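You operate a simulated robot arm through the tools that you are given. There is no shell and no other tool.

You run a simulated two-armed robot. Do the job below in one go: nothing can be reset, and whatever is moved stays where it is left.

JOB
Stop the fan, set its pole to mark 1 and restart it at MID.
Fine: height knob tight again.
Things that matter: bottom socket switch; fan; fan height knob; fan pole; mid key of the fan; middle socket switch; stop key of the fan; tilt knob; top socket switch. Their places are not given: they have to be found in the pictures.

It is judged by the outcome, as a careful person would: the job done as asked, and still so three seconds after it is handed in. It fails if anything else is knocked over, pushed out of place, dropped, spilled or broken.

ROBOT AND FRAMES
Two 7-joint arms with three-finger grippers on one trunk that stands fixed in place. Base frame: the origin is at the foot of the trunk, x ahead of it, y to its left, z up. Lengths are in m, angles in degrees, forces in N, time in s.
The left shoulder is at [0.03, 0.124, 0.983], the right one opposite. With the tool pointing down near the work surface each hand reaches from about 0.1 to 0.74 m from the base axis, measured 20 degrees to its own side. Payload 2.2 kg a hand.
Tool frame (each hand has its own): the origin (TCP) lies between the finger pads and is the grasp point; the fingertips stand 0.028 m ahead of it; z points along the fingers, y is the line along which they close. Largest opening 0.102 m; the body of the gripper starts 0.071 m behind the TCP.
Orientation is that of the tool frame in the base frame, as a unit quaternion [w, x, y, z]. With the fingers straight down and closing along the base's y, the tool's x points along the base's -x, its y along +y and its z along -z.

CONTROLS
- The arms move only by the tool move_arm. It takes "left_targets", "right_targets" or both (then of equal length, played together; a hand with none holds still); each is a list of rows, each a list of 3 entries, a list of its own where there are three numbers: the turn, a rotation vector about the tool's x, y, z in degrees, then the shift along the tool's x, y, z in m, then the gripper command, from -1 (fully open) to 1 (shut), values between in proportion. In form: [[[wx, wy, wz], [tx, ty, tz], jaw], ...]. A call has 1 to 20 rows; each row shifts and turns the commanded pose from where the row before left it, along the tool's axes as they then stand. Each row takes 0.2 s and may step no farther than 0.05 m and 8.6 degrees from the row before; otherwise, or with a gripper value out of range, the whole call is refused. A pose out of reach is approached as far as the arm can. The call stops where the force on the tool passes 40 N (or 10 N more than at its start, if that is more) or the arm is blocked; 0.2 s more then pass. Each finger halts on what it meets, pressing with about 25 N; the grip force reading is that of the motor and also rises with nothing between the fingers. The clock runs only during rows and for 0.2 s after the last one: add rows that do not move to give the fingers time. It gives the time, the measured TCP pose, the force on the tool (base axes), the opening and the grip force at its end, in the units of the frame above (readings bear some noise), with the torque about the TCP (base axes, N m) and any sound that the robot's microphone picked up.
- Cameras (640 x 400 px; columns grow to the right, rows downward): "scene" is now at [0.0432, -0.0306, 1.6881]; the picture's right is [-0.33, -0.94, 0.00], its down [-0.78, 0.27, -0.57] and it looks along [0.53, -0.19, -0.82] (base axes); focal length 375 px, centre (320, 200). "left" rides on the left gripper at [0.072, 0.038, -0.086] in its tool frame; the picture's right is [-0.47, 0.89, 0.00], its down [-0.60, -0.32, -0.73] and it looks along [-0.65, -0.34, 0.68] (tool axes); focal length 256 px, centre (320, 200). "right" rides on the right gripper at [0.069, 0.044, -0.086] in its tool frame; the picture's right is [-0.53, 0.85, 0.00], its down [-0.58, -0.36, -0.73] and it looks along [-0.62, -0.39, 0.68] (tool axes); focal length 256 px, centre (320, 200).
- snapshot(camera): a new picture of that camera. No time passes.
- lift_body(by): slides the trunk up (or, below 0, down) by that many m; the arms and the scene camera ride with it, the base frame stays. It gives what a move gives, with no picture.
- turn_head(pan, tilt): turns the head with the scene camera to pan (to the left, within 143 degrees either way) and tilt (down, from -29 to 69), counted from straight ahead of the robot. It gives what a move gives.
- probe_pixels(camera, pixels): for up to 12 pixels [column, row] of the newest picture of that camera ("zoom" is the newest enlarged one), the place [x, y, z] in the base frame of the surface seen there, good to about 0.002 m, but the place of the scene camera against the robot may be out by one fixed shift of up to 0.012 m in any direction. No time passes.
- enlarge(camera, box): a new picture of the part [left, top, right, bottom] of that camera's present view, enlarged. No time passes.
- finish_job(): hands the job in; it is judged then, once.

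Open the grippers and draw the arms clear of the work before you hand the job in, unless the task says otherwise.

The tools are called after "Call:" by a JSON object that holds its "name" and its "arguments". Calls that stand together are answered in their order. move_arm: Moves the arms, as the interface text tells. Its arguments: {"type":"object","properties":{"left_targets":{"type":"array"},"right_targets":{"type":"array"}},"required":[]} The other tools are called the same way: lift_body (by) slides the trunk up or down; turn_head (pan, tilt) turns the head that bears the scene camera; snapshot (camera) takes a picture; probe_pixels (camera, pixels) gives the place of the surface under pixels of a picture; enlarge (camera, box) takes an enlarged picture of a part of a camera's view; finish_job () hands the job in.

At the start:

```text
time_s: 0.0
left_tcp_pos: [0.5586, -0.0729, 1.1249]
left_tool_rot: [-0.001, 0.0, 1.0, 0.0]
left_contact_force: [-0.5, 1.2, 0.0]
left_torque: [0.01, -0.02, -0.04]
left_grip_width: 0.1023
left_grasp_force: 0.0
right_tcp_pos: [0.311, -0.4364, 1.1799]
right_tool_rot: [0.0, 0.0, 1.0, -0.001]
right_contact_force: [0.6, 1.0, -0.1]
right_torque: [0.0, 0.04, 0.01]
right_grip_width: 0.1022
right_grasp_force: 0.0
trunk travel left (down, up): [-0.225, 0.315]
head pan, tilt: [-19.3, 55.5]
```

scene: 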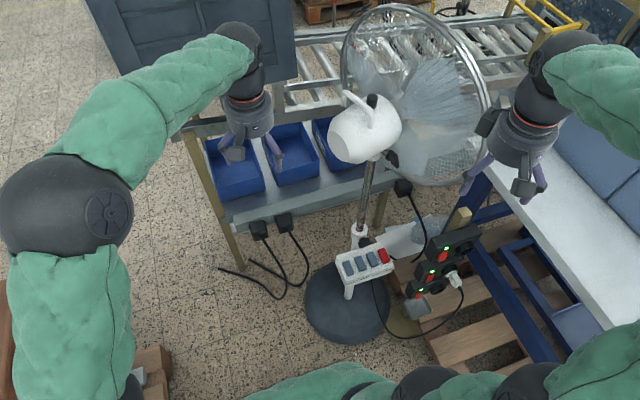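
right: 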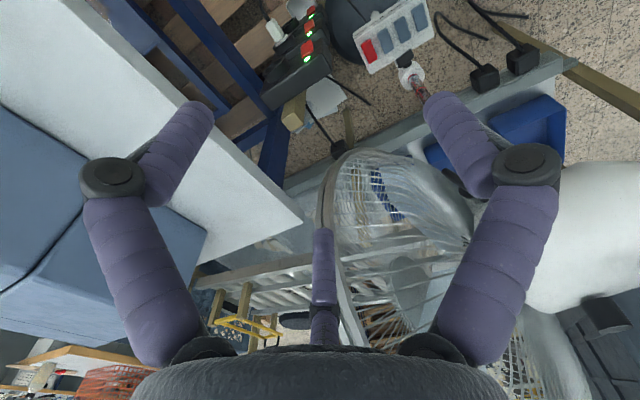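
left: 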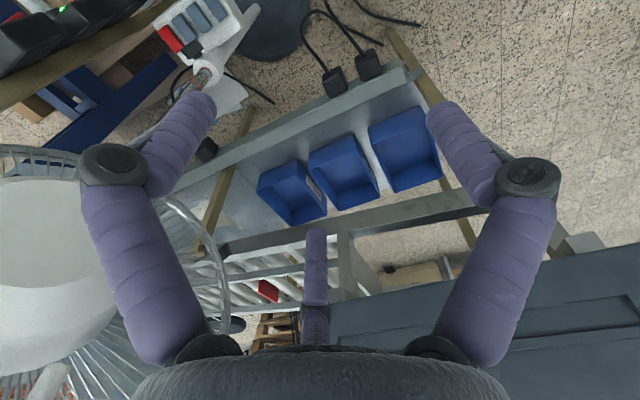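

The scene picture shows the fan head at about (370,125), the pole at (365,195), the key box at (362,262) and a socket strip at (440,262). I enlarge these areas for detail.

Call:
{"name": "enlarge", "arguments": {"camera": "scene", "box": [310, 140, 470, 240]}}

Call:
{"name": "enlarge", "arguments": {"camera": "scene", "box": [300, 220, 492, 340]}}

Call:
{"name": "enlarge", "arguments": {"camera": "scene", "box": [300, 0, 540, 200]}}

```text
4.00 times, centred on (390, 190) of scene
```

zoom: 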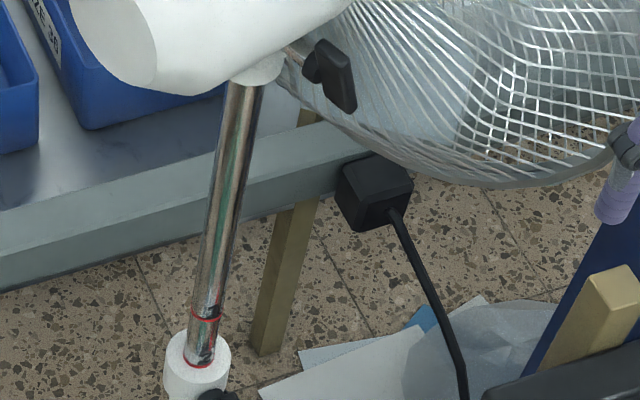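

```text
3.33 times, centred on (396, 280) of scene
```

zoom: 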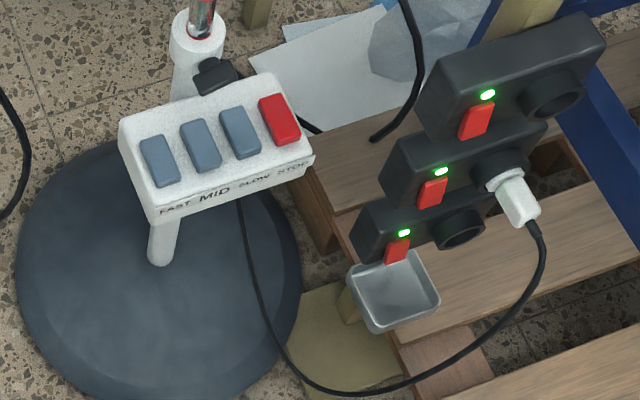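

```text
2.00 times, centred on (420, 100) of scene
```

zoom: 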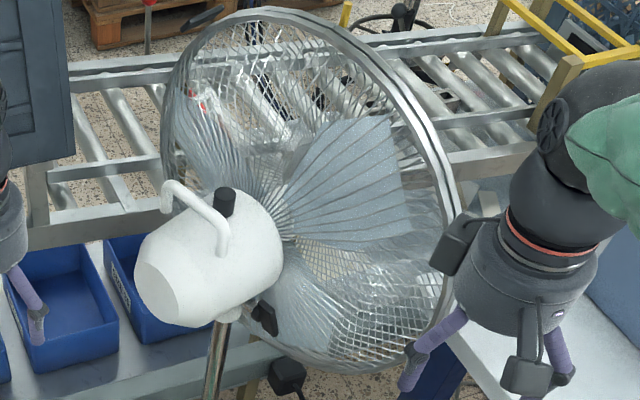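

The key box reads FAST, MID, SLOW, STOP, and there are red rings on the pole just above the collar. I enlarge the collar and knob, and the keys.

Call:
{"name": "enlarge", "arguments": {"camera": "scene", "box": [340, 205, 388, 250]}}

Call:
{"name": "probe_pixels", "arguments": {"camera": "zoom", "pixels": [[320, 200], [320, 300], [320, 100]]}}

Call:
{"name": "probe_pixels", "arguments": {"camera": "scene", "pixels": [[348, 268], [360, 264], [372, 260], [384, 256], [358, 238], [362, 243], [362, 215], [369, 170], [345, 310], [394, 160], [371, 101], [353, 140]]}}

```text
8.89 times, centred on (364, 228) of scene
```

zoom: 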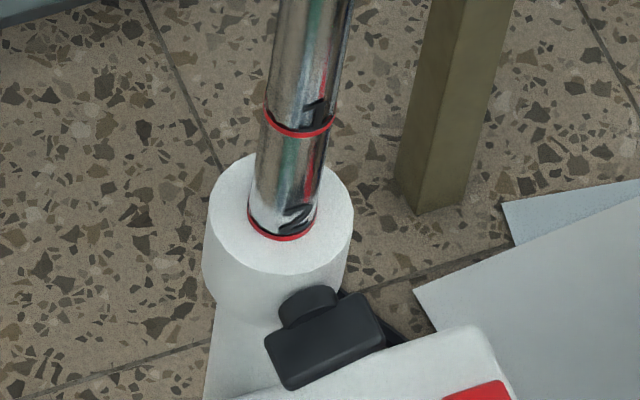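

```text
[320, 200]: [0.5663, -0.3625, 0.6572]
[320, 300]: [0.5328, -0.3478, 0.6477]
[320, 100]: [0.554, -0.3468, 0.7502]
```

```text
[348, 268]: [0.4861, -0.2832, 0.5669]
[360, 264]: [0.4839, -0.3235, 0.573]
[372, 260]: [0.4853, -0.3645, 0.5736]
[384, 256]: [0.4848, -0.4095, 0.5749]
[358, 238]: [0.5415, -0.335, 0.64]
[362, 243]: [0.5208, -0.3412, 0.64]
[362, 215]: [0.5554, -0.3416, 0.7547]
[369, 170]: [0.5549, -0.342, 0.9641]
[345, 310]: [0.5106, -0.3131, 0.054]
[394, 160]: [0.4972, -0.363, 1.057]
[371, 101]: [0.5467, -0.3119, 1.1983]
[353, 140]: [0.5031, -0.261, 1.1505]
```

Digits are printed above each ring; I enlarge them further.

Call:
{"name": "enlarge", "arguments": {"camera": "scene", "box": [354, 208, 370, 236]}}

Call:
{"name": "enlarge", "arguments": {"camera": "scene", "box": [355, 150, 385, 215]}}

```text
14.29 times, centred on (362, 222) of scene
```

zoom: 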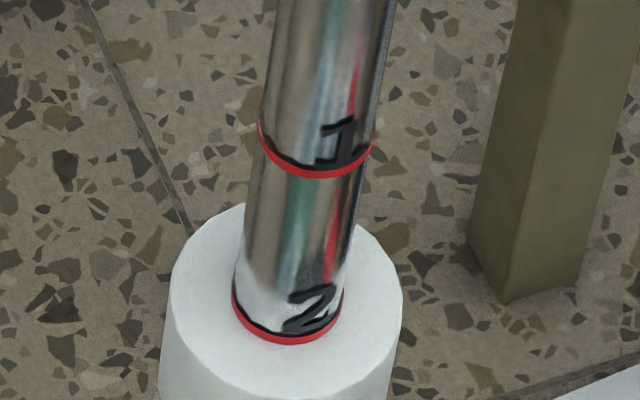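

```text
6.15 times, centred on (370, 182) of scene
```

zoom: 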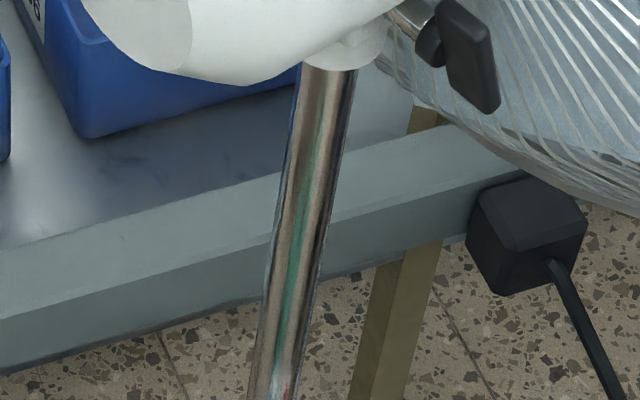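

The pole sits at mark 2 now and mark 1 is the ring above it, so the pole must go down by one ring spacing. I probe the same features from the scene and right cameras to find the scene camera shift.

Call:
{"name": "enlarge", "arguments": {"camera": "right", "box": [340, 0, 470, 110]}}

Call:
{"name": "enlarge", "arguments": {"camera": "left", "box": [140, 0, 260, 110]}}

Call:
{"name": "probe_pixels", "arguments": {"camera": "right", "pixels": [[370, 50], [388, 40], [403, 31], [419, 20], [402, 58], [406, 62], [416, 85], [360, 30]]}}

Call:
{"name": "probe_pixels", "arguments": {"camera": "left", "pixels": [[170, 40], [182, 28], [198, 20], [214, 10], [192, 46], [203, 66], [200, 82]]}}

```text
3.64 times, centred on (405, 55) of right
```

zoom: 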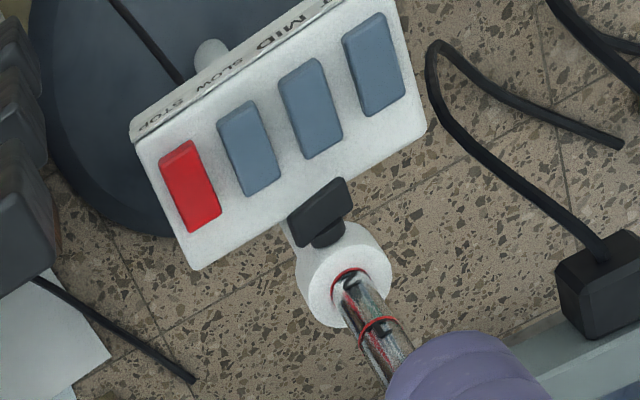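

```text
3.64 times, centred on (200, 55) of left
```

zoom: 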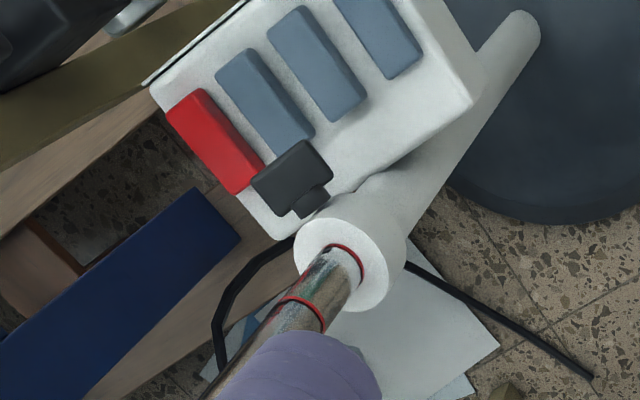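

```text
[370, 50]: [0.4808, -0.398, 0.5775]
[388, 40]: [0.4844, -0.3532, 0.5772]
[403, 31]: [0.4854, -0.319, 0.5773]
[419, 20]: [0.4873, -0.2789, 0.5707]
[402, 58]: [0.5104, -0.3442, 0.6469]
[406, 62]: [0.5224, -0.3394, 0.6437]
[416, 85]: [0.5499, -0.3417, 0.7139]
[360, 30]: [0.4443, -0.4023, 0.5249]
```

```text
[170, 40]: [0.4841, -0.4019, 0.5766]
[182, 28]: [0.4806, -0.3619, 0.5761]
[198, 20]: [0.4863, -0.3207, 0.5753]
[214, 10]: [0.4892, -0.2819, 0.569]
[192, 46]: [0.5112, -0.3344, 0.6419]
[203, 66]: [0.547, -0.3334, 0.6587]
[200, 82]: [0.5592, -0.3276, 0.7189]
```

Keys are at about z 0.576 (FAST slightly lower, probably latched down). I probe the fan housing and cage extents so the arms stay clear of them, and the knob shape.

Call:
{"name": "probe_pixels", "arguments": {"camera": "scene", "pixels": [[340, 145], [334, 130], [365, 155], [398, 120], [343, 60], [400, 8], [460, 45], [485, 110], [465, 175], [420, 180], [395, 150], [385, 190]]}}

Call:
{"name": "enlarge", "arguments": {"camera": "scene", "box": [336, 232, 400, 300]}}

Call:
{"name": "probe_pixels", "arguments": {"camera": "zoom", "pixels": [[110, 238], [185, 215], [258, 195], [330, 170], [350, 195], [312, 145], [155, 225], [222, 205], [296, 182], [210, 58], [225, 80], [180, 60]]}}

```text
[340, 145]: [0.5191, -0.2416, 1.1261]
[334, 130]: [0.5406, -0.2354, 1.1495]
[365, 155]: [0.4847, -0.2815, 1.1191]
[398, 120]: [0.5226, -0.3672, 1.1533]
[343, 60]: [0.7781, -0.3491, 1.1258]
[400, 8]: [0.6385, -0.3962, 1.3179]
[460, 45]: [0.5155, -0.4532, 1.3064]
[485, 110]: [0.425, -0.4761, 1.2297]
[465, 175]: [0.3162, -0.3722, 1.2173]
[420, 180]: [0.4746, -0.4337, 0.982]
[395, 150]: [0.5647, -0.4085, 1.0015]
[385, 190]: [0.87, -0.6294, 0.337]
```

```text
5.88 times, centred on (368, 266) of scene
```

zoom: 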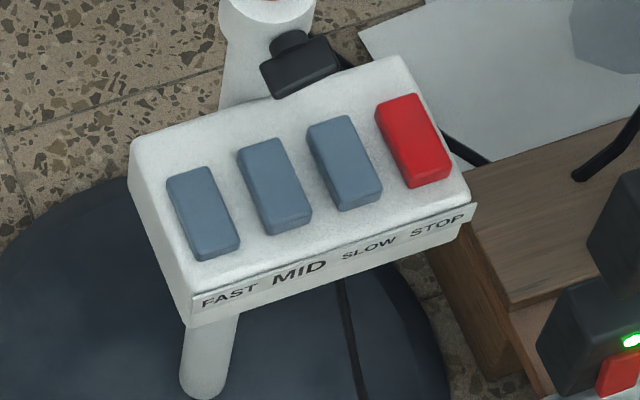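

```text
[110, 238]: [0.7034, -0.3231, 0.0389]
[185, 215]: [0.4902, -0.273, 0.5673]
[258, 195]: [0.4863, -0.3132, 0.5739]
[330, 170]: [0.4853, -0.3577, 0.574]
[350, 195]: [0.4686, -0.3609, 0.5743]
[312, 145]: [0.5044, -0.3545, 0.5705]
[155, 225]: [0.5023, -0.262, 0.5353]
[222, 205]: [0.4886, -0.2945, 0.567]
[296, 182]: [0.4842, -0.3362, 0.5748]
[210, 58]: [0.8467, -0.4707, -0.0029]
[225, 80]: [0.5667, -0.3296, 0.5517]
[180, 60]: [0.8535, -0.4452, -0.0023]
```

The fan cage spans roughly x 0.42–0.78, y −0.35…−0.48, z 0.98–1.32, so I'll come in low from the robot's side. I probe the sockets and bench on the right for clearance.

Call:
{"name": "probe_pixels", "arguments": {"camera": "scene", "pixels": [[440, 240], [470, 232], [447, 254], [430, 272], [420, 295], [453, 280], [415, 305], [500, 190], [480, 180], [560, 250], [460, 215], [400, 187]]}}

Call:
{"name": "probe_pixels", "arguments": {"camera": "right", "pixels": [[290, 85], [308, 60], [308, 45], [310, 12], [270, 90], [100, 60], [290, 215], [60, 170], [260, 190], [334, 200], [470, 185], [350, 165]]}}

```text
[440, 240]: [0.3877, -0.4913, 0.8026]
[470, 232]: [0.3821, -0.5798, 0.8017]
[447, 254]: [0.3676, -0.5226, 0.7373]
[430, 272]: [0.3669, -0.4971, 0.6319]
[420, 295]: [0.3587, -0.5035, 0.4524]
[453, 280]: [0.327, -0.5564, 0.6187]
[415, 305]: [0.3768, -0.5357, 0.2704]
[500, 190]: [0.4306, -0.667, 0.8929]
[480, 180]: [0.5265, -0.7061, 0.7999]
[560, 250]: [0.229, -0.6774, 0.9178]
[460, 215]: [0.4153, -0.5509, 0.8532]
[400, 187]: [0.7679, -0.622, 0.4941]
```

```text
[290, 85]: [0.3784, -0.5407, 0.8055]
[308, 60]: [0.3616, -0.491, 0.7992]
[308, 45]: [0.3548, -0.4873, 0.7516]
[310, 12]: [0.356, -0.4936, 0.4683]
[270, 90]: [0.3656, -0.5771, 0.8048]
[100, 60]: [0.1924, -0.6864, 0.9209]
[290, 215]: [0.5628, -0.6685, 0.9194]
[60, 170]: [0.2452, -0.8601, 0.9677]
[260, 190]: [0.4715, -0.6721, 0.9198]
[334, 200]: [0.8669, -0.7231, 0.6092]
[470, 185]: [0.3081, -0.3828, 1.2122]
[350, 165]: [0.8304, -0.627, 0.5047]
```

The socket post stands at x≈0.36–0.40, y −0.49…−0.59 and up to z≈0.85, so the left arm is safer for the low work (keys, knob) and the right arm for holding the pole. I check the bench on the left and look round at the right arm's posture.

Call:
{"name": "probe_pixels", "arguments": {"camera": "scene", "pixels": [[240, 215], [300, 190], [230, 180], [330, 135], [285, 225], [258, 232], [215, 200], [140, 360], [380, 380], [420, 370]]}}

Call:
{"name": "turn_head", "arguments": {"pan": -70, "tilt": 50}}

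Call:
{"name": "snapshot", "arguments": {"camera": "scene"}}

```text
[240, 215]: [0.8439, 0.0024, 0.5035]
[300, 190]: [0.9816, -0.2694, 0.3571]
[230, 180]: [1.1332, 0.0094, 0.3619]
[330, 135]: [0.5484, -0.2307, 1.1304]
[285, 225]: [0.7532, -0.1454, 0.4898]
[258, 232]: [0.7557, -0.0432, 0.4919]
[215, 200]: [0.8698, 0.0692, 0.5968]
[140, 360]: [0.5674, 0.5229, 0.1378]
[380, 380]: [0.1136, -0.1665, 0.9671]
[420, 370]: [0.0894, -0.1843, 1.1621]
```

```text
time_s: 1.2
left_tcp_pos: [0.558, -0.075, 1.1246]
left_tool_rot: [0.0, 0.0, 1.0, 0.0]
left_contact_force: [0.0, 0.2, -0.1]
left_torque: [-0.03, -0.03, -0.01]
left_grip_width: 0.1019
left_grasp_force: 0.0
right_tcp_pos: [0.3109, -0.4369, 1.1809]
right_tool_rot: [0.0, -0.001, 1.0, 0.0]
right_contact_force: [0.6, 0.4, 1.0]
right_torque: [0.0, 0.0, 0.04]
right_grip_width: 0.1018
right_grasp_force: 0.1
trunk travel left (down, up): [-0.225, 0.315]
head pan, tilt: [-70.0, 50.0]
```

```text
taken
```

scene: 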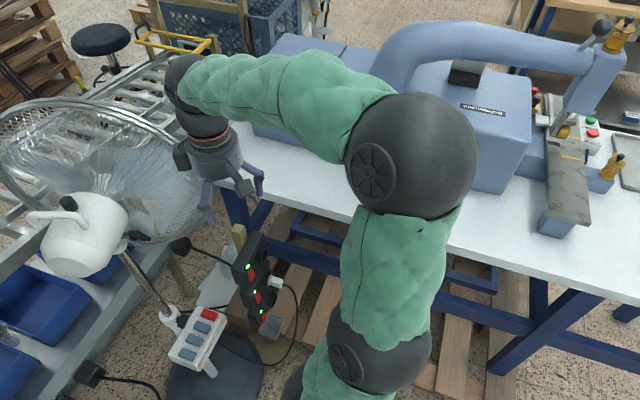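

The right elbow is high above the bench, fine. Now I bring the left hand back and down to about (0.36, −0.20, 0.95) while closing the fingers.

Call:
{"name": "move_arm", "arguments": {"left_targets": [[[0, 0, 0], [0.0286, -0.0179, 0.025], 0], [[0, 0, 0], [0.0286, -0.0179, 0.025], 1], [[0, 0, 0], [0.0286, -0.0179, 0.025], 1], [[0, 0, 0], [0.0286, -0.0179, 0.025], 1], [[0, 0, 0], [0.0286, -0.0179, 0.025], 1], [[0, 0, 0], [0.0286, -0.0179, 0.025], 1], [[0, 0, 0], [0.0286, -0.0179, 0.025], 1], [[0, 0, 7], [0, 0, 0], 1], [[0, 0, 7], [0, 0, 0], 1], [[0, 0, 7], [0, 0, 0], 1], [[0, 0, 7], [0, 0, 0], 1], [[0, -8, 0], [0, 0, 0], 1], [[0, -8, 0], [0, 0, 0], 1], [[0, -8, 0], [0, 0, 0], 1], [[0, -8, 0], [0, 0, 0], 1], [[0, -8, 0], [0, 0, 0], 1]]}}

Call:
{"name": "turn_head", "arguments": {"pan": -30, "tilt": 55}}

Call:
{"name": "snapshot", "arguments": {"camera": "scene"}}

Call:
{"name": "snapshot", "arguments": {"camera": "left"}}

```text
time_s: 4.6
left_tcp_pos: [0.3575, -0.1997, 0.95]
left_tool_rot: [0.333, 0.227, 0.911, -0.084]
left_contact_force: [0.1, -0.3, 1.1]
left_torque: [-0.01, 0.03, -0.04]
left_grip_width: 0.0022
left_grasp_force: 25.1
right_tcp_pos: [0.3098, -0.4352, 1.1796]
right_tool_rot: [0.0, -0.001, 1.0, 0.0]
right_contact_force: [-0.1, -0.3, 1.1]
right_torque: [-0.03, 0.03, -0.03]
right_grip_width: 0.1019
right_grasp_force: 0.0
trunk travel left (down, up): [-0.225, 0.315]
head pan, tilt: [-70.0, 50.0]
```

```text
time_s: 5.7
left_tcp_pos: [0.3591, -0.199, 0.9494]
left_tool_rot: [0.332, 0.227, 0.912, -0.083]
left_contact_force: [0.5, -0.5, -0.1]
left_torque: [-0.02, -0.01, -0.02]
left_grip_width: 0.0023
left_grasp_force: 25.0
right_tcp_pos: [0.3098, -0.437, 1.1796]
right_tool_rot: [0.0, 0.0, 1.0, 0.001]
right_contact_force: [-0.8, 0.1, -0.1]
right_torque: [0.04, 0.02, -0.03]
right_grip_width: 0.1019
right_grasp_force: 0.1
trunk travel left (down, up): [-0.225, 0.315]
head pan, tilt: [-30.0, 55.0]
```

```text
taken
```

scene: 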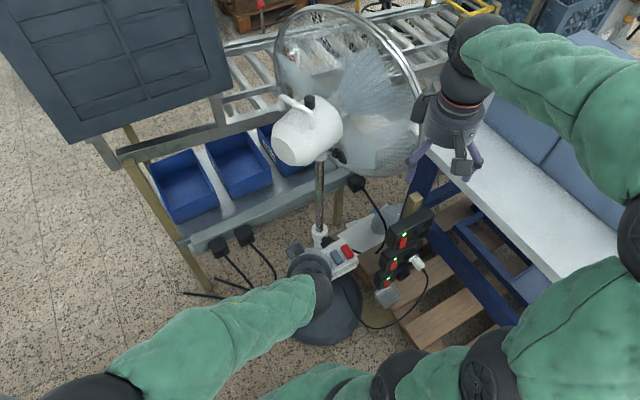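

```text
taken
```

left: 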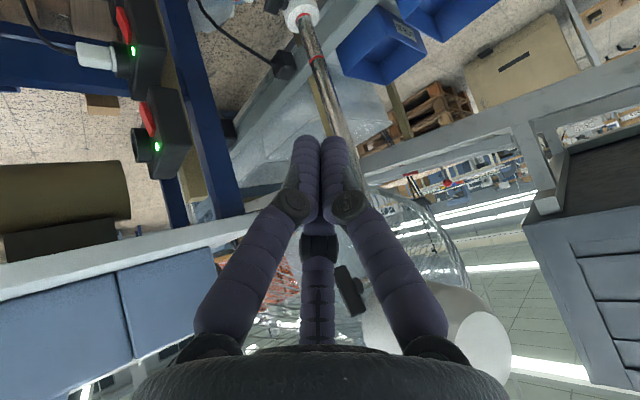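

The left hand is tilted 40° forward toward the key box and the fingers are shut. I move most of the way toward STOP at about (0.482, −0.400, 0.577) and then check the pictures.

Call:
{"name": "move_arm", "arguments": {"left_targets": [[[0, 0, 0], [0.0069, -0.0132, 0.0403], 1], [[0, 0, 0], [0.0069, -0.0132, 0.0403], 1], [[0, 0, 0], [0.0069, -0.0132, 0.0403], 1], [[0, 0, 0], [0.0069, -0.0132, 0.0403], 1], [[0, 0, 0], [0.0069, -0.0132, 0.0403], 1], [[0, 0, 0], [0.0069, -0.0132, 0.0403], 1], [[0, 0, 0], [0.0069, -0.0132, 0.0403], 1]]}}

Call:
{"name": "snapshot", "arguments": {"camera": "scene"}}

Call:
{"name": "snapshot", "arguments": {"camera": "left"}}

Call:
{"name": "snapshot", "arguments": {"camera": "right"}}

```text
time_s: 7.3
left_tcp_pos: [0.4433, -0.3498, 0.7039]
left_tool_rot: [0.333, 0.226, 0.912, -0.083]
left_contact_force: [1.2, 0.0, 0.3]
left_torque: [0.05, 0.03, 0.02]
left_grip_width: 0.0021
left_grasp_force: 24.8
right_tcp_pos: [0.3109, -0.4377, 1.1793]
right_tool_rot: [0.0, 0.0, 1.0, 0.001]
right_contact_force: [0.4, 0.7, -0.4]
right_torque: [0.03, 0.04, 0.02]
right_grip_width: 0.1018
right_grasp_force: 0.1
trunk travel left (down, up): [-0.225, 0.315]
head pan, tilt: [-30.0, 55.0]
```

```text
taken
```

scene: 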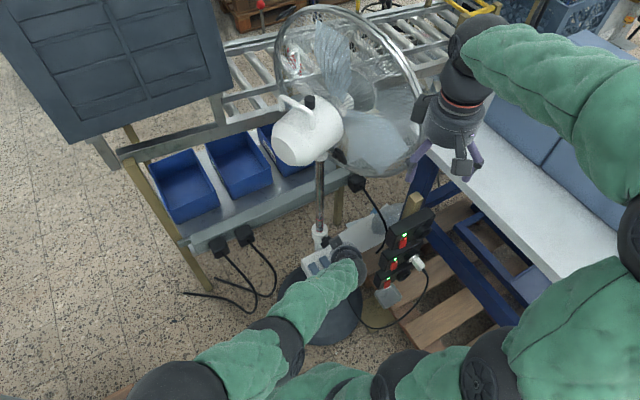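

```text
taken
```

left: 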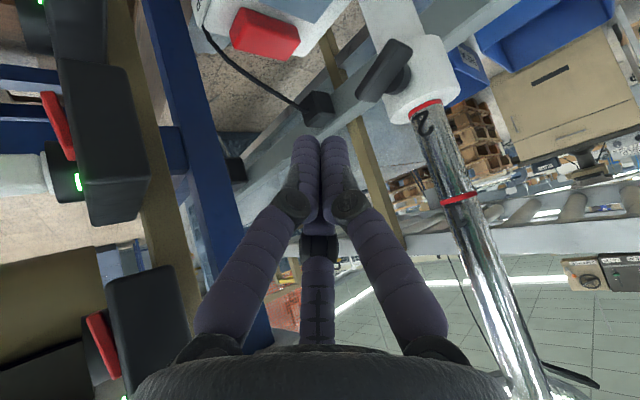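

```text
taken
```

right: 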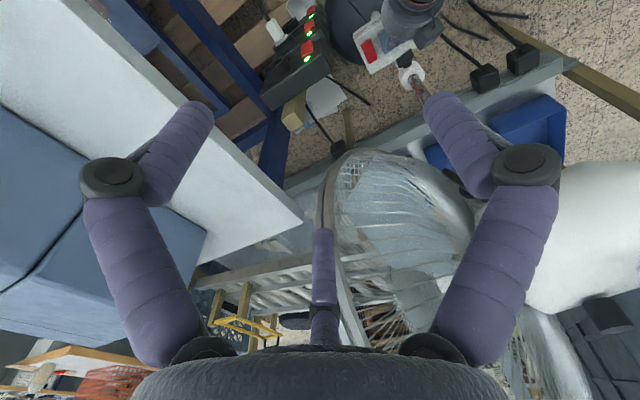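

The left camera now shows STOP at (265,32), the knob at (385,70), and the rings at (425,105) and (458,200). I probe these.

Call:
{"name": "probe_pixels", "arguments": {"camera": "left", "pixels": [[265, 22], [240, 30], [290, 42], [265, 45], [398, 55], [373, 85], [385, 70], [405, 75], [425, 110], [456, 202], [500, 330], [415, 60]]}}

Call:
{"name": "enlarge", "arguments": {"camera": "left", "box": [340, 0, 500, 220]}}

```text
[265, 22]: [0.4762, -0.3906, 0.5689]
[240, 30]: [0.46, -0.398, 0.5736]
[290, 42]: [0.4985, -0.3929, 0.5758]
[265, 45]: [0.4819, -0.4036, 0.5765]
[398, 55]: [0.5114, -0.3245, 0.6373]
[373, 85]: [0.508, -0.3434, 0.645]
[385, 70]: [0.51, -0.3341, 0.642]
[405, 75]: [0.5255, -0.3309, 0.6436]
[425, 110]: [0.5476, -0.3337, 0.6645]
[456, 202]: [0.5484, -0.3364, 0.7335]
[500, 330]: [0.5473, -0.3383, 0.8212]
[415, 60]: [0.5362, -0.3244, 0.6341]
```

```text
1.82 times, centred on (420, 110) of left
```

zoom: 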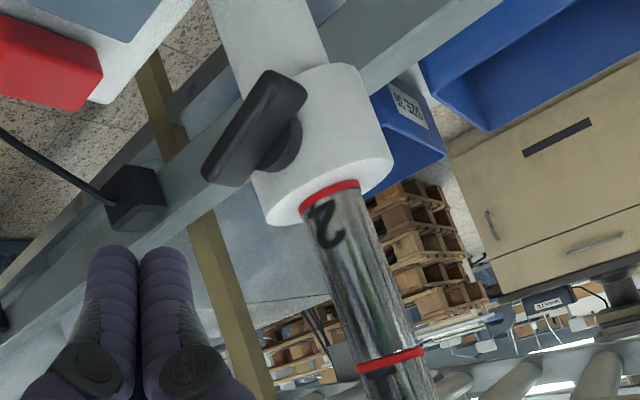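

STOP's top centre is at about (0.481, −0.399, 0.577), ring spacing is about 0.069 m, and the knob wing lies nearly level around (0.510, −0.334, 0.641). I position the fingertip just above STOP.

Call:
{"name": "move_arm", "arguments": {"left_targets": [[[0, 0, 0], [0.0064, -0.0087, 0.0305], 1], [[0, 0, 0], [0.0064, -0.0087, 0.0305], 1], [[0, 0, 0], [0.0064, -0.0087, 0.0305], 1], [[0, 0, 0], [0, 0, 0], 1]]}}

Call:
{"name": "snapshot", "arguments": {"camera": "left"}}

Call:
{"name": "enlarge", "arguments": {"camera": "right", "box": [330, 0, 460, 110]}}

Call:
{"name": "enlarge", "arguments": {"camera": "scene", "box": [280, 210, 408, 310]}}

```text
time_s: 8.3
left_tcp_pos: [0.4689, -0.3912, 0.6185]
left_tool_rot: [0.332, 0.227, 0.912, -0.082]
left_contact_force: [-0.5, 0.0, -0.6]
left_torque: [-0.04, -0.01, 0.02]
left_grip_width: 0.0021
left_grasp_force: 24.8
right_tcp_pos: [0.3098, -0.4349, 1.1802]
right_tool_rot: [-0.001, 0.0, 1.0, 0.0]
right_contact_force: [-0.2, -0.4, 0.9]
right_torque: [0.0, -0.04, 0.03]
right_grip_width: 0.1019
right_grasp_force: 0.0
trunk travel left (down, up): [-0.225, 0.315]
head pan, tilt: [-30.0, 55.0]
```

```text
taken
```

left: 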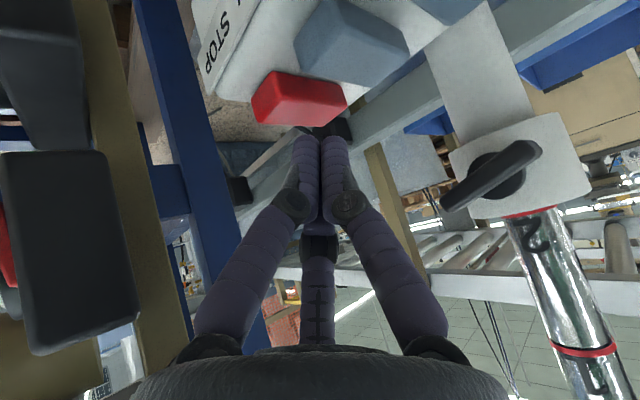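

```text
3.64 times, centred on (395, 55) of right
```

zoom: 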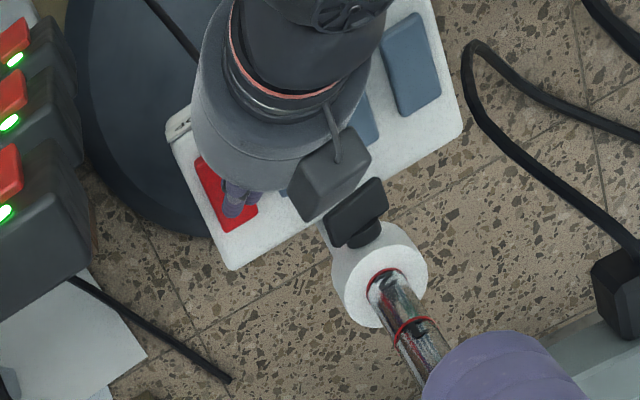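

```text
4.00 times, centred on (344, 260) of scene
```

zoom: 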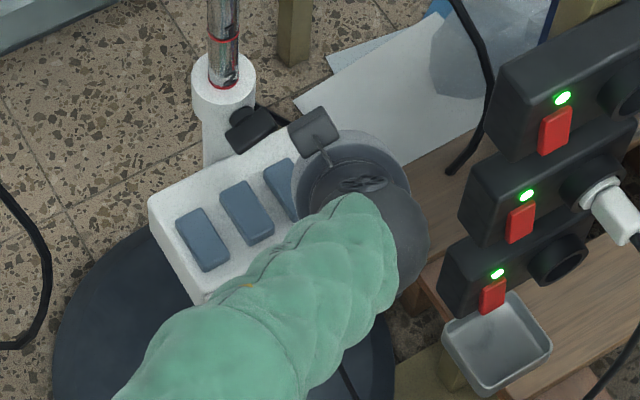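

The fingertips hover over the STOP key's centre with the gripper clear of the knob. I press straight down in small steps.

Call:
{"name": "move_arm", "arguments": {"left_targets": [[[0, 0, 0], [0.0032, 0, 0.0038], 1], [[0, 0, 0], [0.0032, 0, 0.0038], 1], [[0, 0, 0], [0.0032, 0, 0.0038], 1], [[0, 0, 0], [0.0016, 0, 0.0019], 1], [[0, 0, 0], [0.0016, 0, 0.0019], 1], [[0, 0, 0], [0.0016, 0, 0.0019], 1]]}}

Call:
{"name": "snapshot", "arguments": {"camera": "left"}}

```text
time_s: 9.7
left_tcp_pos: [0.4664, -0.3923, 0.598]
left_tool_rot: [0.331, 0.228, 0.912, -0.083]
left_contact_force: [0.1, -0.1, 2.1]
left_torque: [-0.02, -0.02, 0.04]
left_grip_width: 0.0021
left_grasp_force: 24.6
right_tcp_pos: [0.31, -0.436, 1.1802]
right_tool_rot: [0.0, 0.0, 1.0, 0.0]
right_contact_force: [0.8, 0.6, -0.2]
right_torque: [0.02, 0.01, 0.04]
right_grip_width: 0.1022
right_grasp_force: 0.0
trunk travel left (down, up): [-0.225, 0.315]
head pan, tilt: [-30.0, 55.0]
```

```text
taken
```

left: 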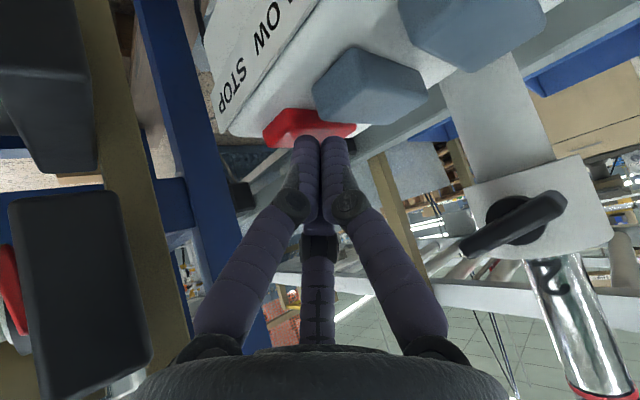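

Contact has just begun (about 2 N). I press further in 2 mm steps.

Call:
{"name": "move_arm", "arguments": {"left_targets": [[[0, 0, 0], [0.0013, 0, 0.0015], 1], [[0, 0, 0], [0.0013, 0, 0.0015], 1], [[0, 0, 0], [0.0013, 0, 0.0015], 1], [[0, 0, 0], [0.0, 0, 0.0], 1]]}}

Call:
{"name": "snapshot", "arguments": {"camera": "scene"}}

```text
time_s: 10.7
left_tcp_pos: [0.468, -0.3925, 0.5948]
left_tool_rot: [0.334, 0.227, 0.911, -0.084]
left_contact_force: [-4.0, -1.9, 16.0]
left_torque: [-0.17, 0.08, -0.07]
left_grip_width: 0.0021
left_grasp_force: 24.9
right_tcp_pos: [0.3084, -0.4359, 1.1803]
right_tool_rot: [0.001, 0.0, 1.0, 0.0]
right_contact_force: [-0.6, 0.1, 0.1]
right_torque: [-0.03, -0.01, 0.01]
right_grip_width: 0.1019
right_grasp_force: 0.0
trunk travel left (down, up): [-0.225, 0.315]
head pan, tilt: [-30.0, 55.0]
```

```text
taken
```

scene: 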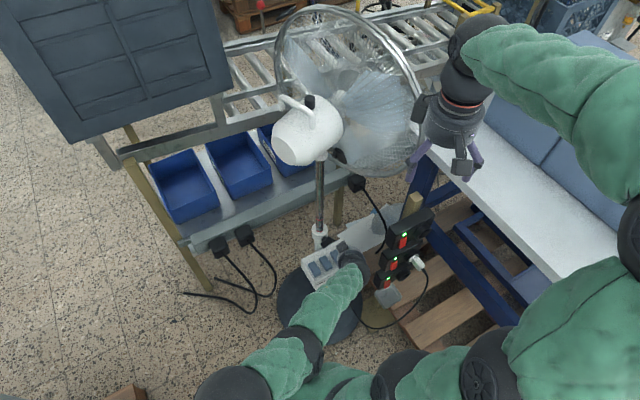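

Force is 16 N and no sound was reported yet. I push a little more.

Call:
{"name": "move_arm", "arguments": {"left_targets": [[[0, 0, 0], [0.0013, 0, 0.0015], 1], [[0, 0, 0], [0.0013, 0, 0.0015], 1], [[0, 0, 0], [0.0, 0, 0.0], 1]]}}

Call:
{"name": "snapshot", "arguments": {"camera": "scene"}}

Call:
{"name": "enlarge", "arguments": {"camera": "left", "box": [200, 0, 560, 220]}}

```text
time_s: 11.5
left_tcp_pos: [0.4683, -0.3927, 0.5919]
left_tool_rot: [0.335, 0.226, 0.911, -0.084]
left_contact_force: [-7.3, -1.8, 29.3]
left_torque: [-0.22, 0.18, -0.07]
left_grip_width: 0.002
left_grasp_force: 24.6
right_tcp_pos: [0.3082, -0.4347, 1.1813]
right_tool_rot: [0.001, 0.0, 1.0, 0.0]
right_contact_force: [0.7, -0.1, -0.2]
right_torque: [0.04, -0.01, 0.04]
right_grip_width: 0.102
right_grasp_force: 0.1
trunk travel left (down, up): [-0.225, 0.315]
head pan, tilt: [-30.0, 55.0]
```

```text
taken
```

scene: 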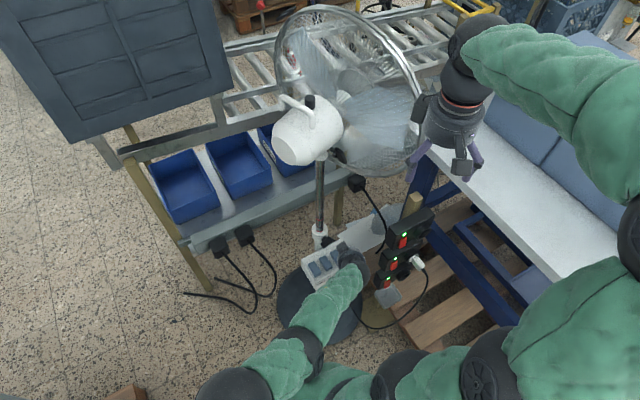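

```text
1.78 times, centred on (380, 110) of left
```

zoom: 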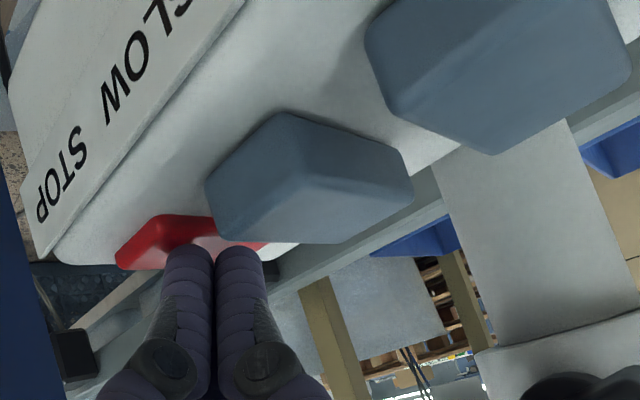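

The key has moved about 6 mm at 29 N. I add one more small step, then lift off and see whether FAST popped up and the blades are slowing.

Call:
{"name": "move_arm", "arguments": {"left_targets": [[[0, 0, 0], [0.0009, 0, 0.0011], 1], [[0, 0, 0], [0.0, 0, 0.0], 1]]}}

Call:
{"name": "enlarge", "arguments": {"camera": "scene", "box": [280, 230, 376, 290]}}

Call:
{"name": "probe_pixels", "arguments": {"camera": "zoom", "pixels": [[320, 200], [200, 235], [260, 210]]}}

```text
time_s: 12.1
left_tcp_pos: [0.4695, -0.3923, 0.5902]
left_tool_rot: [0.334, 0.227, 0.911, -0.085]
left_contact_force: [-9.6, 2.4, 37.3]
left_torque: [-0.16, 0.17, -0.05]
left_grip_width: 0.0019
left_grasp_force: 24.8
right_tcp_pos: [0.3077, -0.4353, 1.1796]
right_tool_rot: [0.0, 0.0, 1.0, -0.002]
right_contact_force: [0.1, 0.2, 0.3]
right_torque: [0.03, -0.02, 0.01]
right_grip_width: 0.1021
right_grasp_force: 0.0
trunk travel left (down, up): [-0.225, 0.315]
head pan, tilt: [-30.0, 55.0]
```

```text
6.67 times, centred on (328, 260) of scene
```

zoom: 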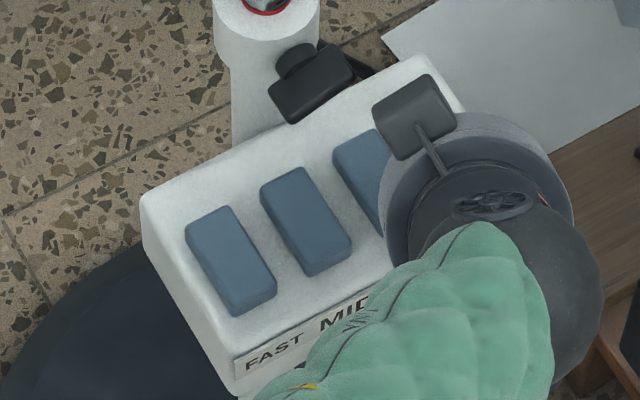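

```text
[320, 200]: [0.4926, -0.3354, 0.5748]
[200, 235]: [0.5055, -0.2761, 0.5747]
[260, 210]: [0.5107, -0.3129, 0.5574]
```

FAST now reads z 0.5747 like the other keys (it was 0.567), so it has popped up. I lift off STOP and back away.

Call:
{"name": "move_arm", "arguments": {"left_targets": [[[0, 0, 0], [-0.0129, 0, -0.0153], 1], [[0, 0, 0], [-0.0129, 0, -0.0153], 1], [[0, 0, 0], [-0.0129, 0, -0.0253], 1], [[0, 0, 0], [0.0, 0, -0.04], 1], [[0, 0, 0], [0.0, 0, -0.04], 1]]}}

Call:
{"name": "snapshot", "arguments": {"camera": "scene"}}

Call:
{"name": "snapshot", "arguments": {"camera": "left"}}

Call:
{"name": "enlarge", "arguments": {"camera": "scene", "box": [270, 220, 366, 280]}}

```text
time_s: 13.3
left_tcp_pos: [0.4159, -0.3627, 0.7149]
left_tool_rot: [0.331, 0.227, 0.912, -0.083]
left_contact_force: [-0.7, 0.3, -0.6]
left_torque: [-0.03, 0.0, 0.01]
left_grip_width: 0.0023
left_grasp_force: 25.2
right_tcp_pos: [0.3087, -0.4368, 1.1798]
right_tool_rot: [0.0, 0.0, 1.0, 0.0]
right_contact_force: [-0.8, 0.3, -0.6]
right_torque: [-0.01, 0.02, 0.02]
right_grip_width: 0.102
right_grasp_force: 0.1
trunk travel left (down, up): [-0.225, 0.315]
head pan, tilt: [-30.0, 55.0]
```

```text
taken
```

scene: 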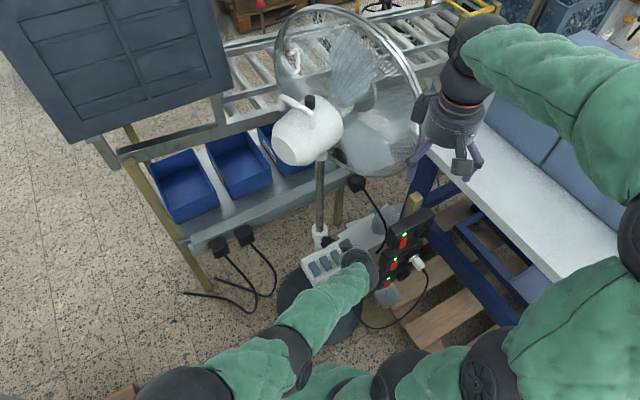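

```text
taken
```

left: 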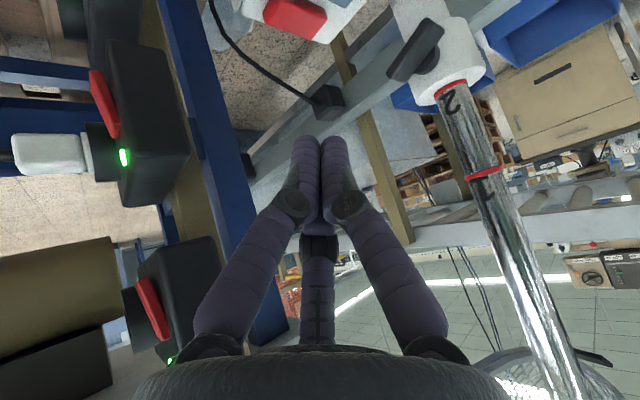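

```text
6.67 times, centred on (318, 250) of scene
```

zoom: 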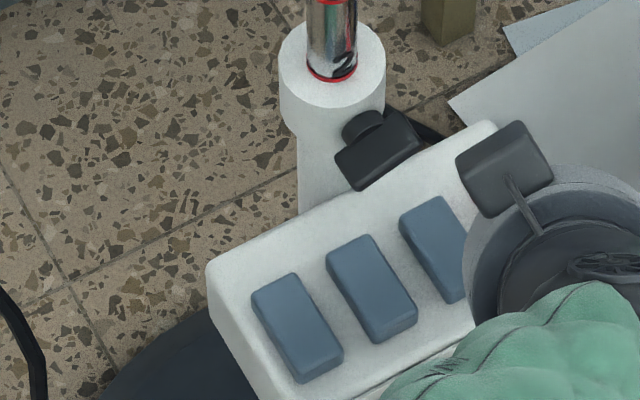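

The left hand is clear of the keys. Before planning the two-hand step I probe the boxy parts on the left gripper, the cage bottom and the right hand for clearance.

Call:
{"name": "probe_pixels", "arguments": {"camera": "zoom", "pixels": [[505, 165], [480, 190], [530, 220], [545, 160], [372, 160], [400, 130]]}}

Call:
{"name": "probe_pixels", "arguments": {"camera": "scene", "pixels": [[370, 175], [385, 177], [350, 165], [410, 165], [338, 155], [320, 165], [422, 110], [465, 165], [460, 140], [340, 270], [313, 150], [300, 160]]}}

Call:
{"name": "enlarge", "arguments": {"camera": "scene", "box": [400, 60, 510, 190]}}

Call:
{"name": "enlarge", "arguments": {"camera": "left", "box": [370, 0, 500, 110]}}

```text
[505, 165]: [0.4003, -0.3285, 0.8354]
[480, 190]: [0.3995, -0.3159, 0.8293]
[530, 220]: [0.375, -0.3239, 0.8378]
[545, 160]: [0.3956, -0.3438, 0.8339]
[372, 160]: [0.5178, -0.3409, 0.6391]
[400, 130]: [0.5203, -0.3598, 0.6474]
```

```text
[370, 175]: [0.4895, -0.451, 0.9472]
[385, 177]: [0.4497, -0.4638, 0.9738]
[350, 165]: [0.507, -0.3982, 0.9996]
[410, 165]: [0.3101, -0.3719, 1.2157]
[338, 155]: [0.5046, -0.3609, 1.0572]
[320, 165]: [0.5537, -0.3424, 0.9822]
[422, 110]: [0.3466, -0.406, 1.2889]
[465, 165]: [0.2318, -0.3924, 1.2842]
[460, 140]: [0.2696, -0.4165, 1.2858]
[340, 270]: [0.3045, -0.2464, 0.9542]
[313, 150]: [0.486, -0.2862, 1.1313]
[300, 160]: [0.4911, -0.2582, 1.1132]
```

```text
3.08 times, centred on (455, 125) of scene
```

zoom: 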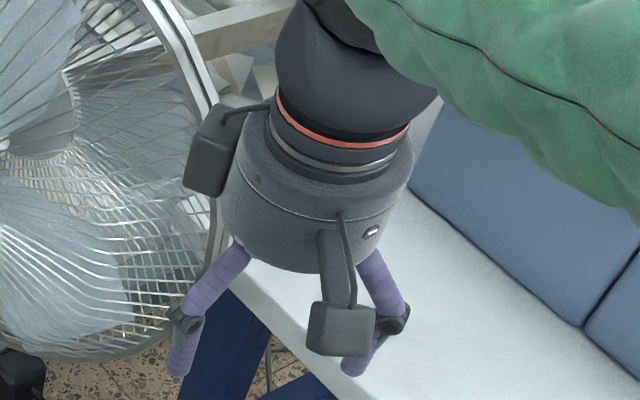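

```text
3.64 times, centred on (435, 55) of left
```

zoom: 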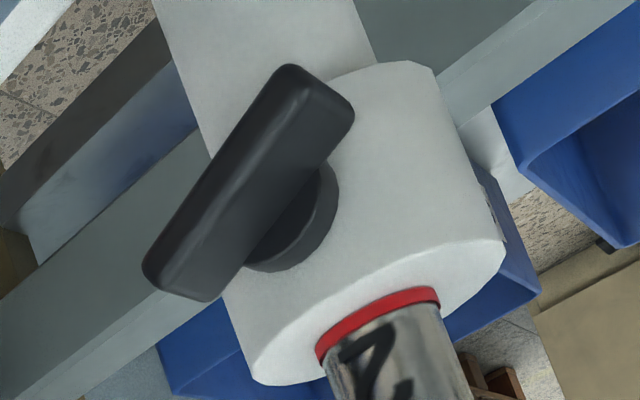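

The camera cube on the gripper sticks out on the tool's +x side, so I must keep it off the key box while turning the knob. I probe the knob wing's ends and edges precisely.

Call:
{"name": "probe_pixels", "arguments": {"camera": "zoom", "pixels": [[165, 265], [195, 285], [290, 75], [340, 110], [250, 175], [220, 150], [285, 200], [320, 210], [290, 255], [400, 150], [280, 370], [490, 240]]}}

```text
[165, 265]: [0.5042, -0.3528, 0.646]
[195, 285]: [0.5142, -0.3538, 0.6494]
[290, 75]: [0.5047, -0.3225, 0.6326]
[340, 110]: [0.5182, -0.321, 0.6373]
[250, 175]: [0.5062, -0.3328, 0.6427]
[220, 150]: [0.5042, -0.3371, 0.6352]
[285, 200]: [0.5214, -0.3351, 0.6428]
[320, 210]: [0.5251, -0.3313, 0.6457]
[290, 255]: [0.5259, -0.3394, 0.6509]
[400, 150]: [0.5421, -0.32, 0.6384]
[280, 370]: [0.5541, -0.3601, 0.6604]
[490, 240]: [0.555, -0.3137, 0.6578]
```

The knob wing is about 36 mm long and 10 mm thick, centred at about (0.511, −0.337, 0.640), tilted 22° with its left end lower. I first swing the left hand to a level pose pointing +x at about (0.40, −0.30, 0.70).

Call:
{"name": "move_arm", "arguments": {"left_targets": [[[0, 0, 0], [0.0215, 0.024, -0.0083], 1], [[0, 0, 0], [0.0215, 0.024, -0.0083], 1], [[0, -8.33, 0], [0, 0, 0], 1], [[0, -8.33, 0], [0, 0, 0], 1], [[0, -8.33, 0], [0, 0, 0], 1], [[0, -8.33, 0], [0, 0, 0], 1], [[0, -8.33, 0], [0, 0, 0], 1], [[0, -8.33, 0], [0, 0, 0], 1], [[-7, 0, 0], [0, 0, 0], 1], [[-7, 0, 0], [0, 0, 0], 1], [[-7, 0, 0], [0, 0, 0], 1], [[-7, 0, 0], [0, 0, 0], 1]]}}

Call:
{"name": "snapshot", "arguments": {"camera": "scene"}}

Call:
{"name": "snapshot", "arguments": {"camera": "left"}}

```text
time_s: 16.1
left_tcp_pos: [0.4365, -0.2907, 0.712]
left_tool_rot: [0.704, -0.043, 0.709, 0.016]
left_contact_force: [1.3, 0.5, -0.6]
left_torque: [0.01, 0.01, 0.0]
left_grip_width: 0.0021
left_grasp_force: 25.0
left hand out of reach, approached as far as the arm can: row 3
right_tcp_pos: [0.3101, -0.4369, 1.1796]
right_tool_rot: [0.0, -0.001, 1.0, 0.0]
right_contact_force: [-0.1, 0.2, 0.8]
right_torque: [-0.01, -0.04, -0.02]
right_grip_width: 0.1018
right_grasp_force: 0.0
trunk travel left (down, up): [-0.225, 0.315]
head pan, tilt: [-30.0, 55.0]
stopped in row 12 (left hand): the arm was blocked; the commanded pose is now the measured one
```

```text
taken
```

scene: 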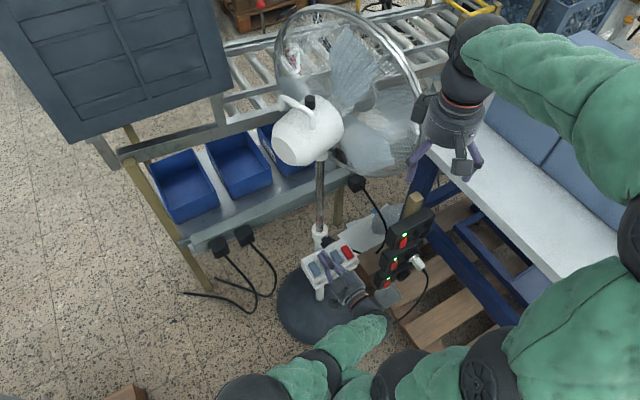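

```text
taken
```

left: 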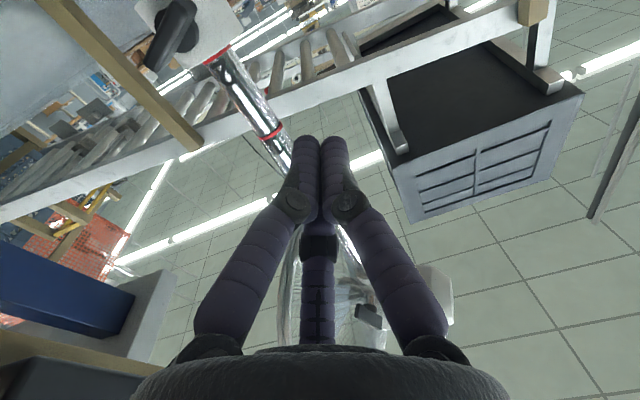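

The blades are now at the same place as in the last picture, so the fan has stopped. The left hand is level at (0.437, −0.291, 0.712), its last turn was blocked. Now I lower the right hand toward a pre-grasp level with the pole, starting with a straight move and checking.

Call:
{"name": "move_arm", "arguments": {"right_targets": [[[0, 0, 0], [-0.0037, 0.0229, 0.0357], -0.3], [[0, 0, 0], [-0.0037, 0.0229, 0.0357], -0.3], [[0, 0, 0], [-0.0037, 0.0229, 0.0357], -0.3], [[0, 0, 0], [-0.0037, 0.0229, 0.0357], -0.3], [[0, 0, 0], [-0.0037, 0.0229, 0.0357], -0.3], [[0, 0, 0], [-0.0037, 0.0229, 0.0357], -0.3], [[0, 0, 0], [-0.0037, 0.0229, 0.0357], -0.3], [[0, 0, 7.5], [0, 0, 0], -0.3], [[0, 0, 7.5], [0, 0, 0], -0.3]]}}

Call:
{"name": "snapshot", "arguments": {"camera": "scene"}}

Call:
{"name": "snapshot", "arguments": {"camera": "right"}}

```text
time_s: 18.1
left_tcp_pos: [0.4372, -0.2899, 0.7131]
left_tool_rot: [0.704, -0.042, 0.709, 0.015]
left_contact_force: [-0.1, -0.3, 0.1]
left_torque: [-0.01, 0.02, 0.01]
left_grip_width: 0.0022
left_grasp_force: 24.7
right_tcp_pos: [0.3357, -0.2762, 0.9301]
right_tool_rot: [0.0, 0.131, 0.991, 0.0]
right_contact_force: [-0.6, -0.1, -0.9]
right_torque: [0.0, -0.04, -0.04]
right_grip_width: 0.0663
right_grasp_force: 0.1
trunk travel left (down, up): [-0.225, 0.315]
head pan, tilt: [-30.0, 55.0]
```

```text
taken
```

scene: 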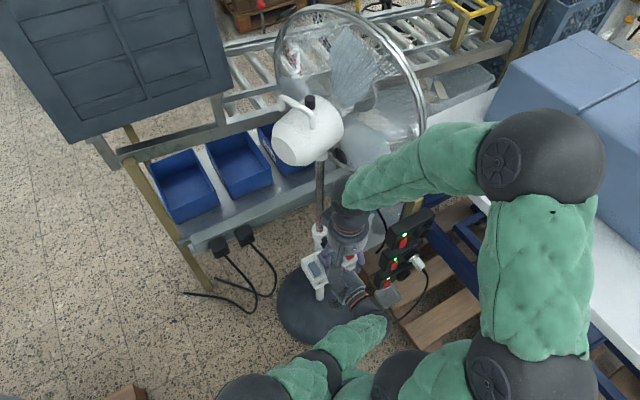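

```text
taken
```

right: 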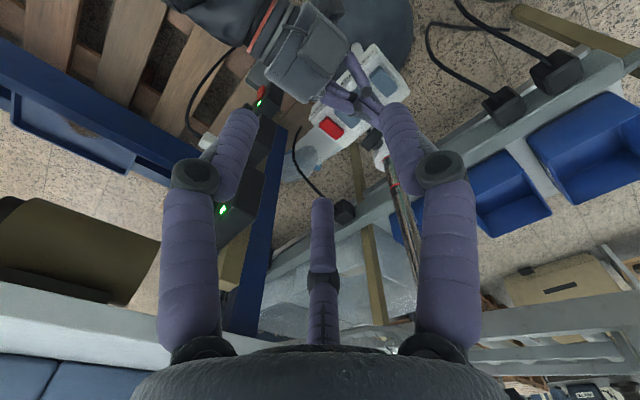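

The path is clear; I now tilt the right hand up toward level while easing it forward along the pole direction.

Call:
{"name": "move_arm", "arguments": {"right_targets": [[[0, -8.18, 0], [-0.011, 0, 0], -0.3], [[0, -8.18, 0], [-0.0109, 0, 0.0016], -0.3], [[0, -8.18, 0], [-0.0106, 0, 0.0031], -0.3], [[0, -8.18, 0], [-0.01, 0, 0.0046], -0.3], [[0, -8.18, 0], [-0.0093, 0, 0.0059], -0.3], [[0, -8.18, 0], [-0.0083, 0, 0.0072], -0.3], [[0, -8.18, 0], [-0.0072, 0, 0.0083], -0.3], [[0, -8.18, 0], [-0.0059, 0, 0.0093], -0.3], [[0, -8.18, 0], [-0.0046, 0, 0.01], -0.3], [[0, -8.18, 0], [-0.0031, 0, 0.0106], -0.3], [[0, -8.2, 0], [-0.0016, 0, 0.0109], -0.3]]}}

Call:
{"name": "snapshot", "arguments": {"camera": "scene"}}

Call:
{"name": "snapshot", "arguments": {"camera": "right"}}

```text
time_s: 20.5
left_tcp_pos: [0.4382, -0.2895, 0.7121]
left_tool_rot: [0.703, -0.041, 0.71, 0.015]
left_contact_force: [0.3, -0.2, 0.0]
left_torque: [-0.03, 0.02, -0.01]
left_grip_width: 0.0021
left_grasp_force: 25.2
right_tcp_pos: [0.4793, -0.1826, 0.996]
right_tool_rot: [0.7, 0.096, 0.701, -0.095]
right_contact_force: [-0.1, 0.4, -0.3]
right_torque: [0.01, 0.01, -0.04]
right_grip_width: 0.0662
right_grasp_force: 0.0
right hand out of reach, approached as far as the arm can: row 7, 8, 9, 10, 11
trunk travel left (down, up): [-0.225, 0.315]
head pan, tilt: [-30.0, 55.0]
```

```text
taken
```

scene: 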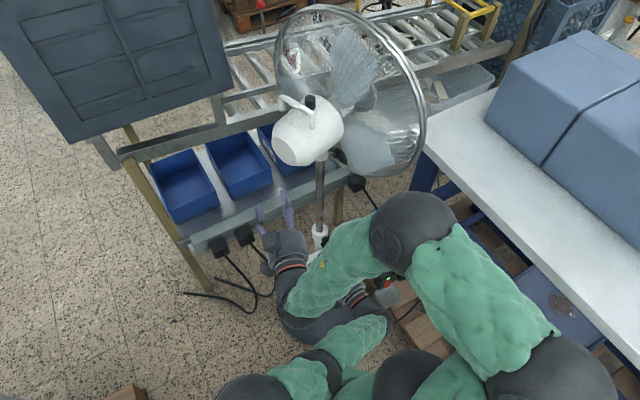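

```text
taken
```

right: 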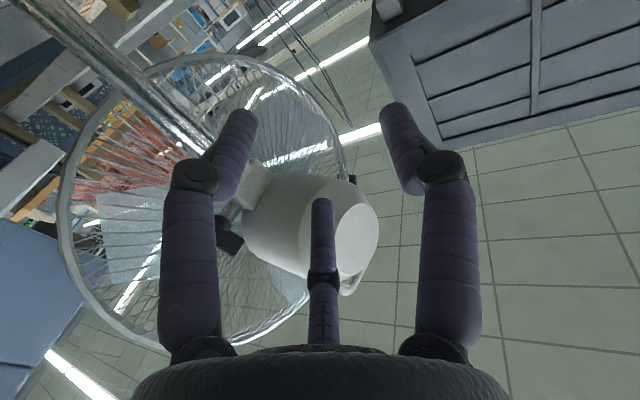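

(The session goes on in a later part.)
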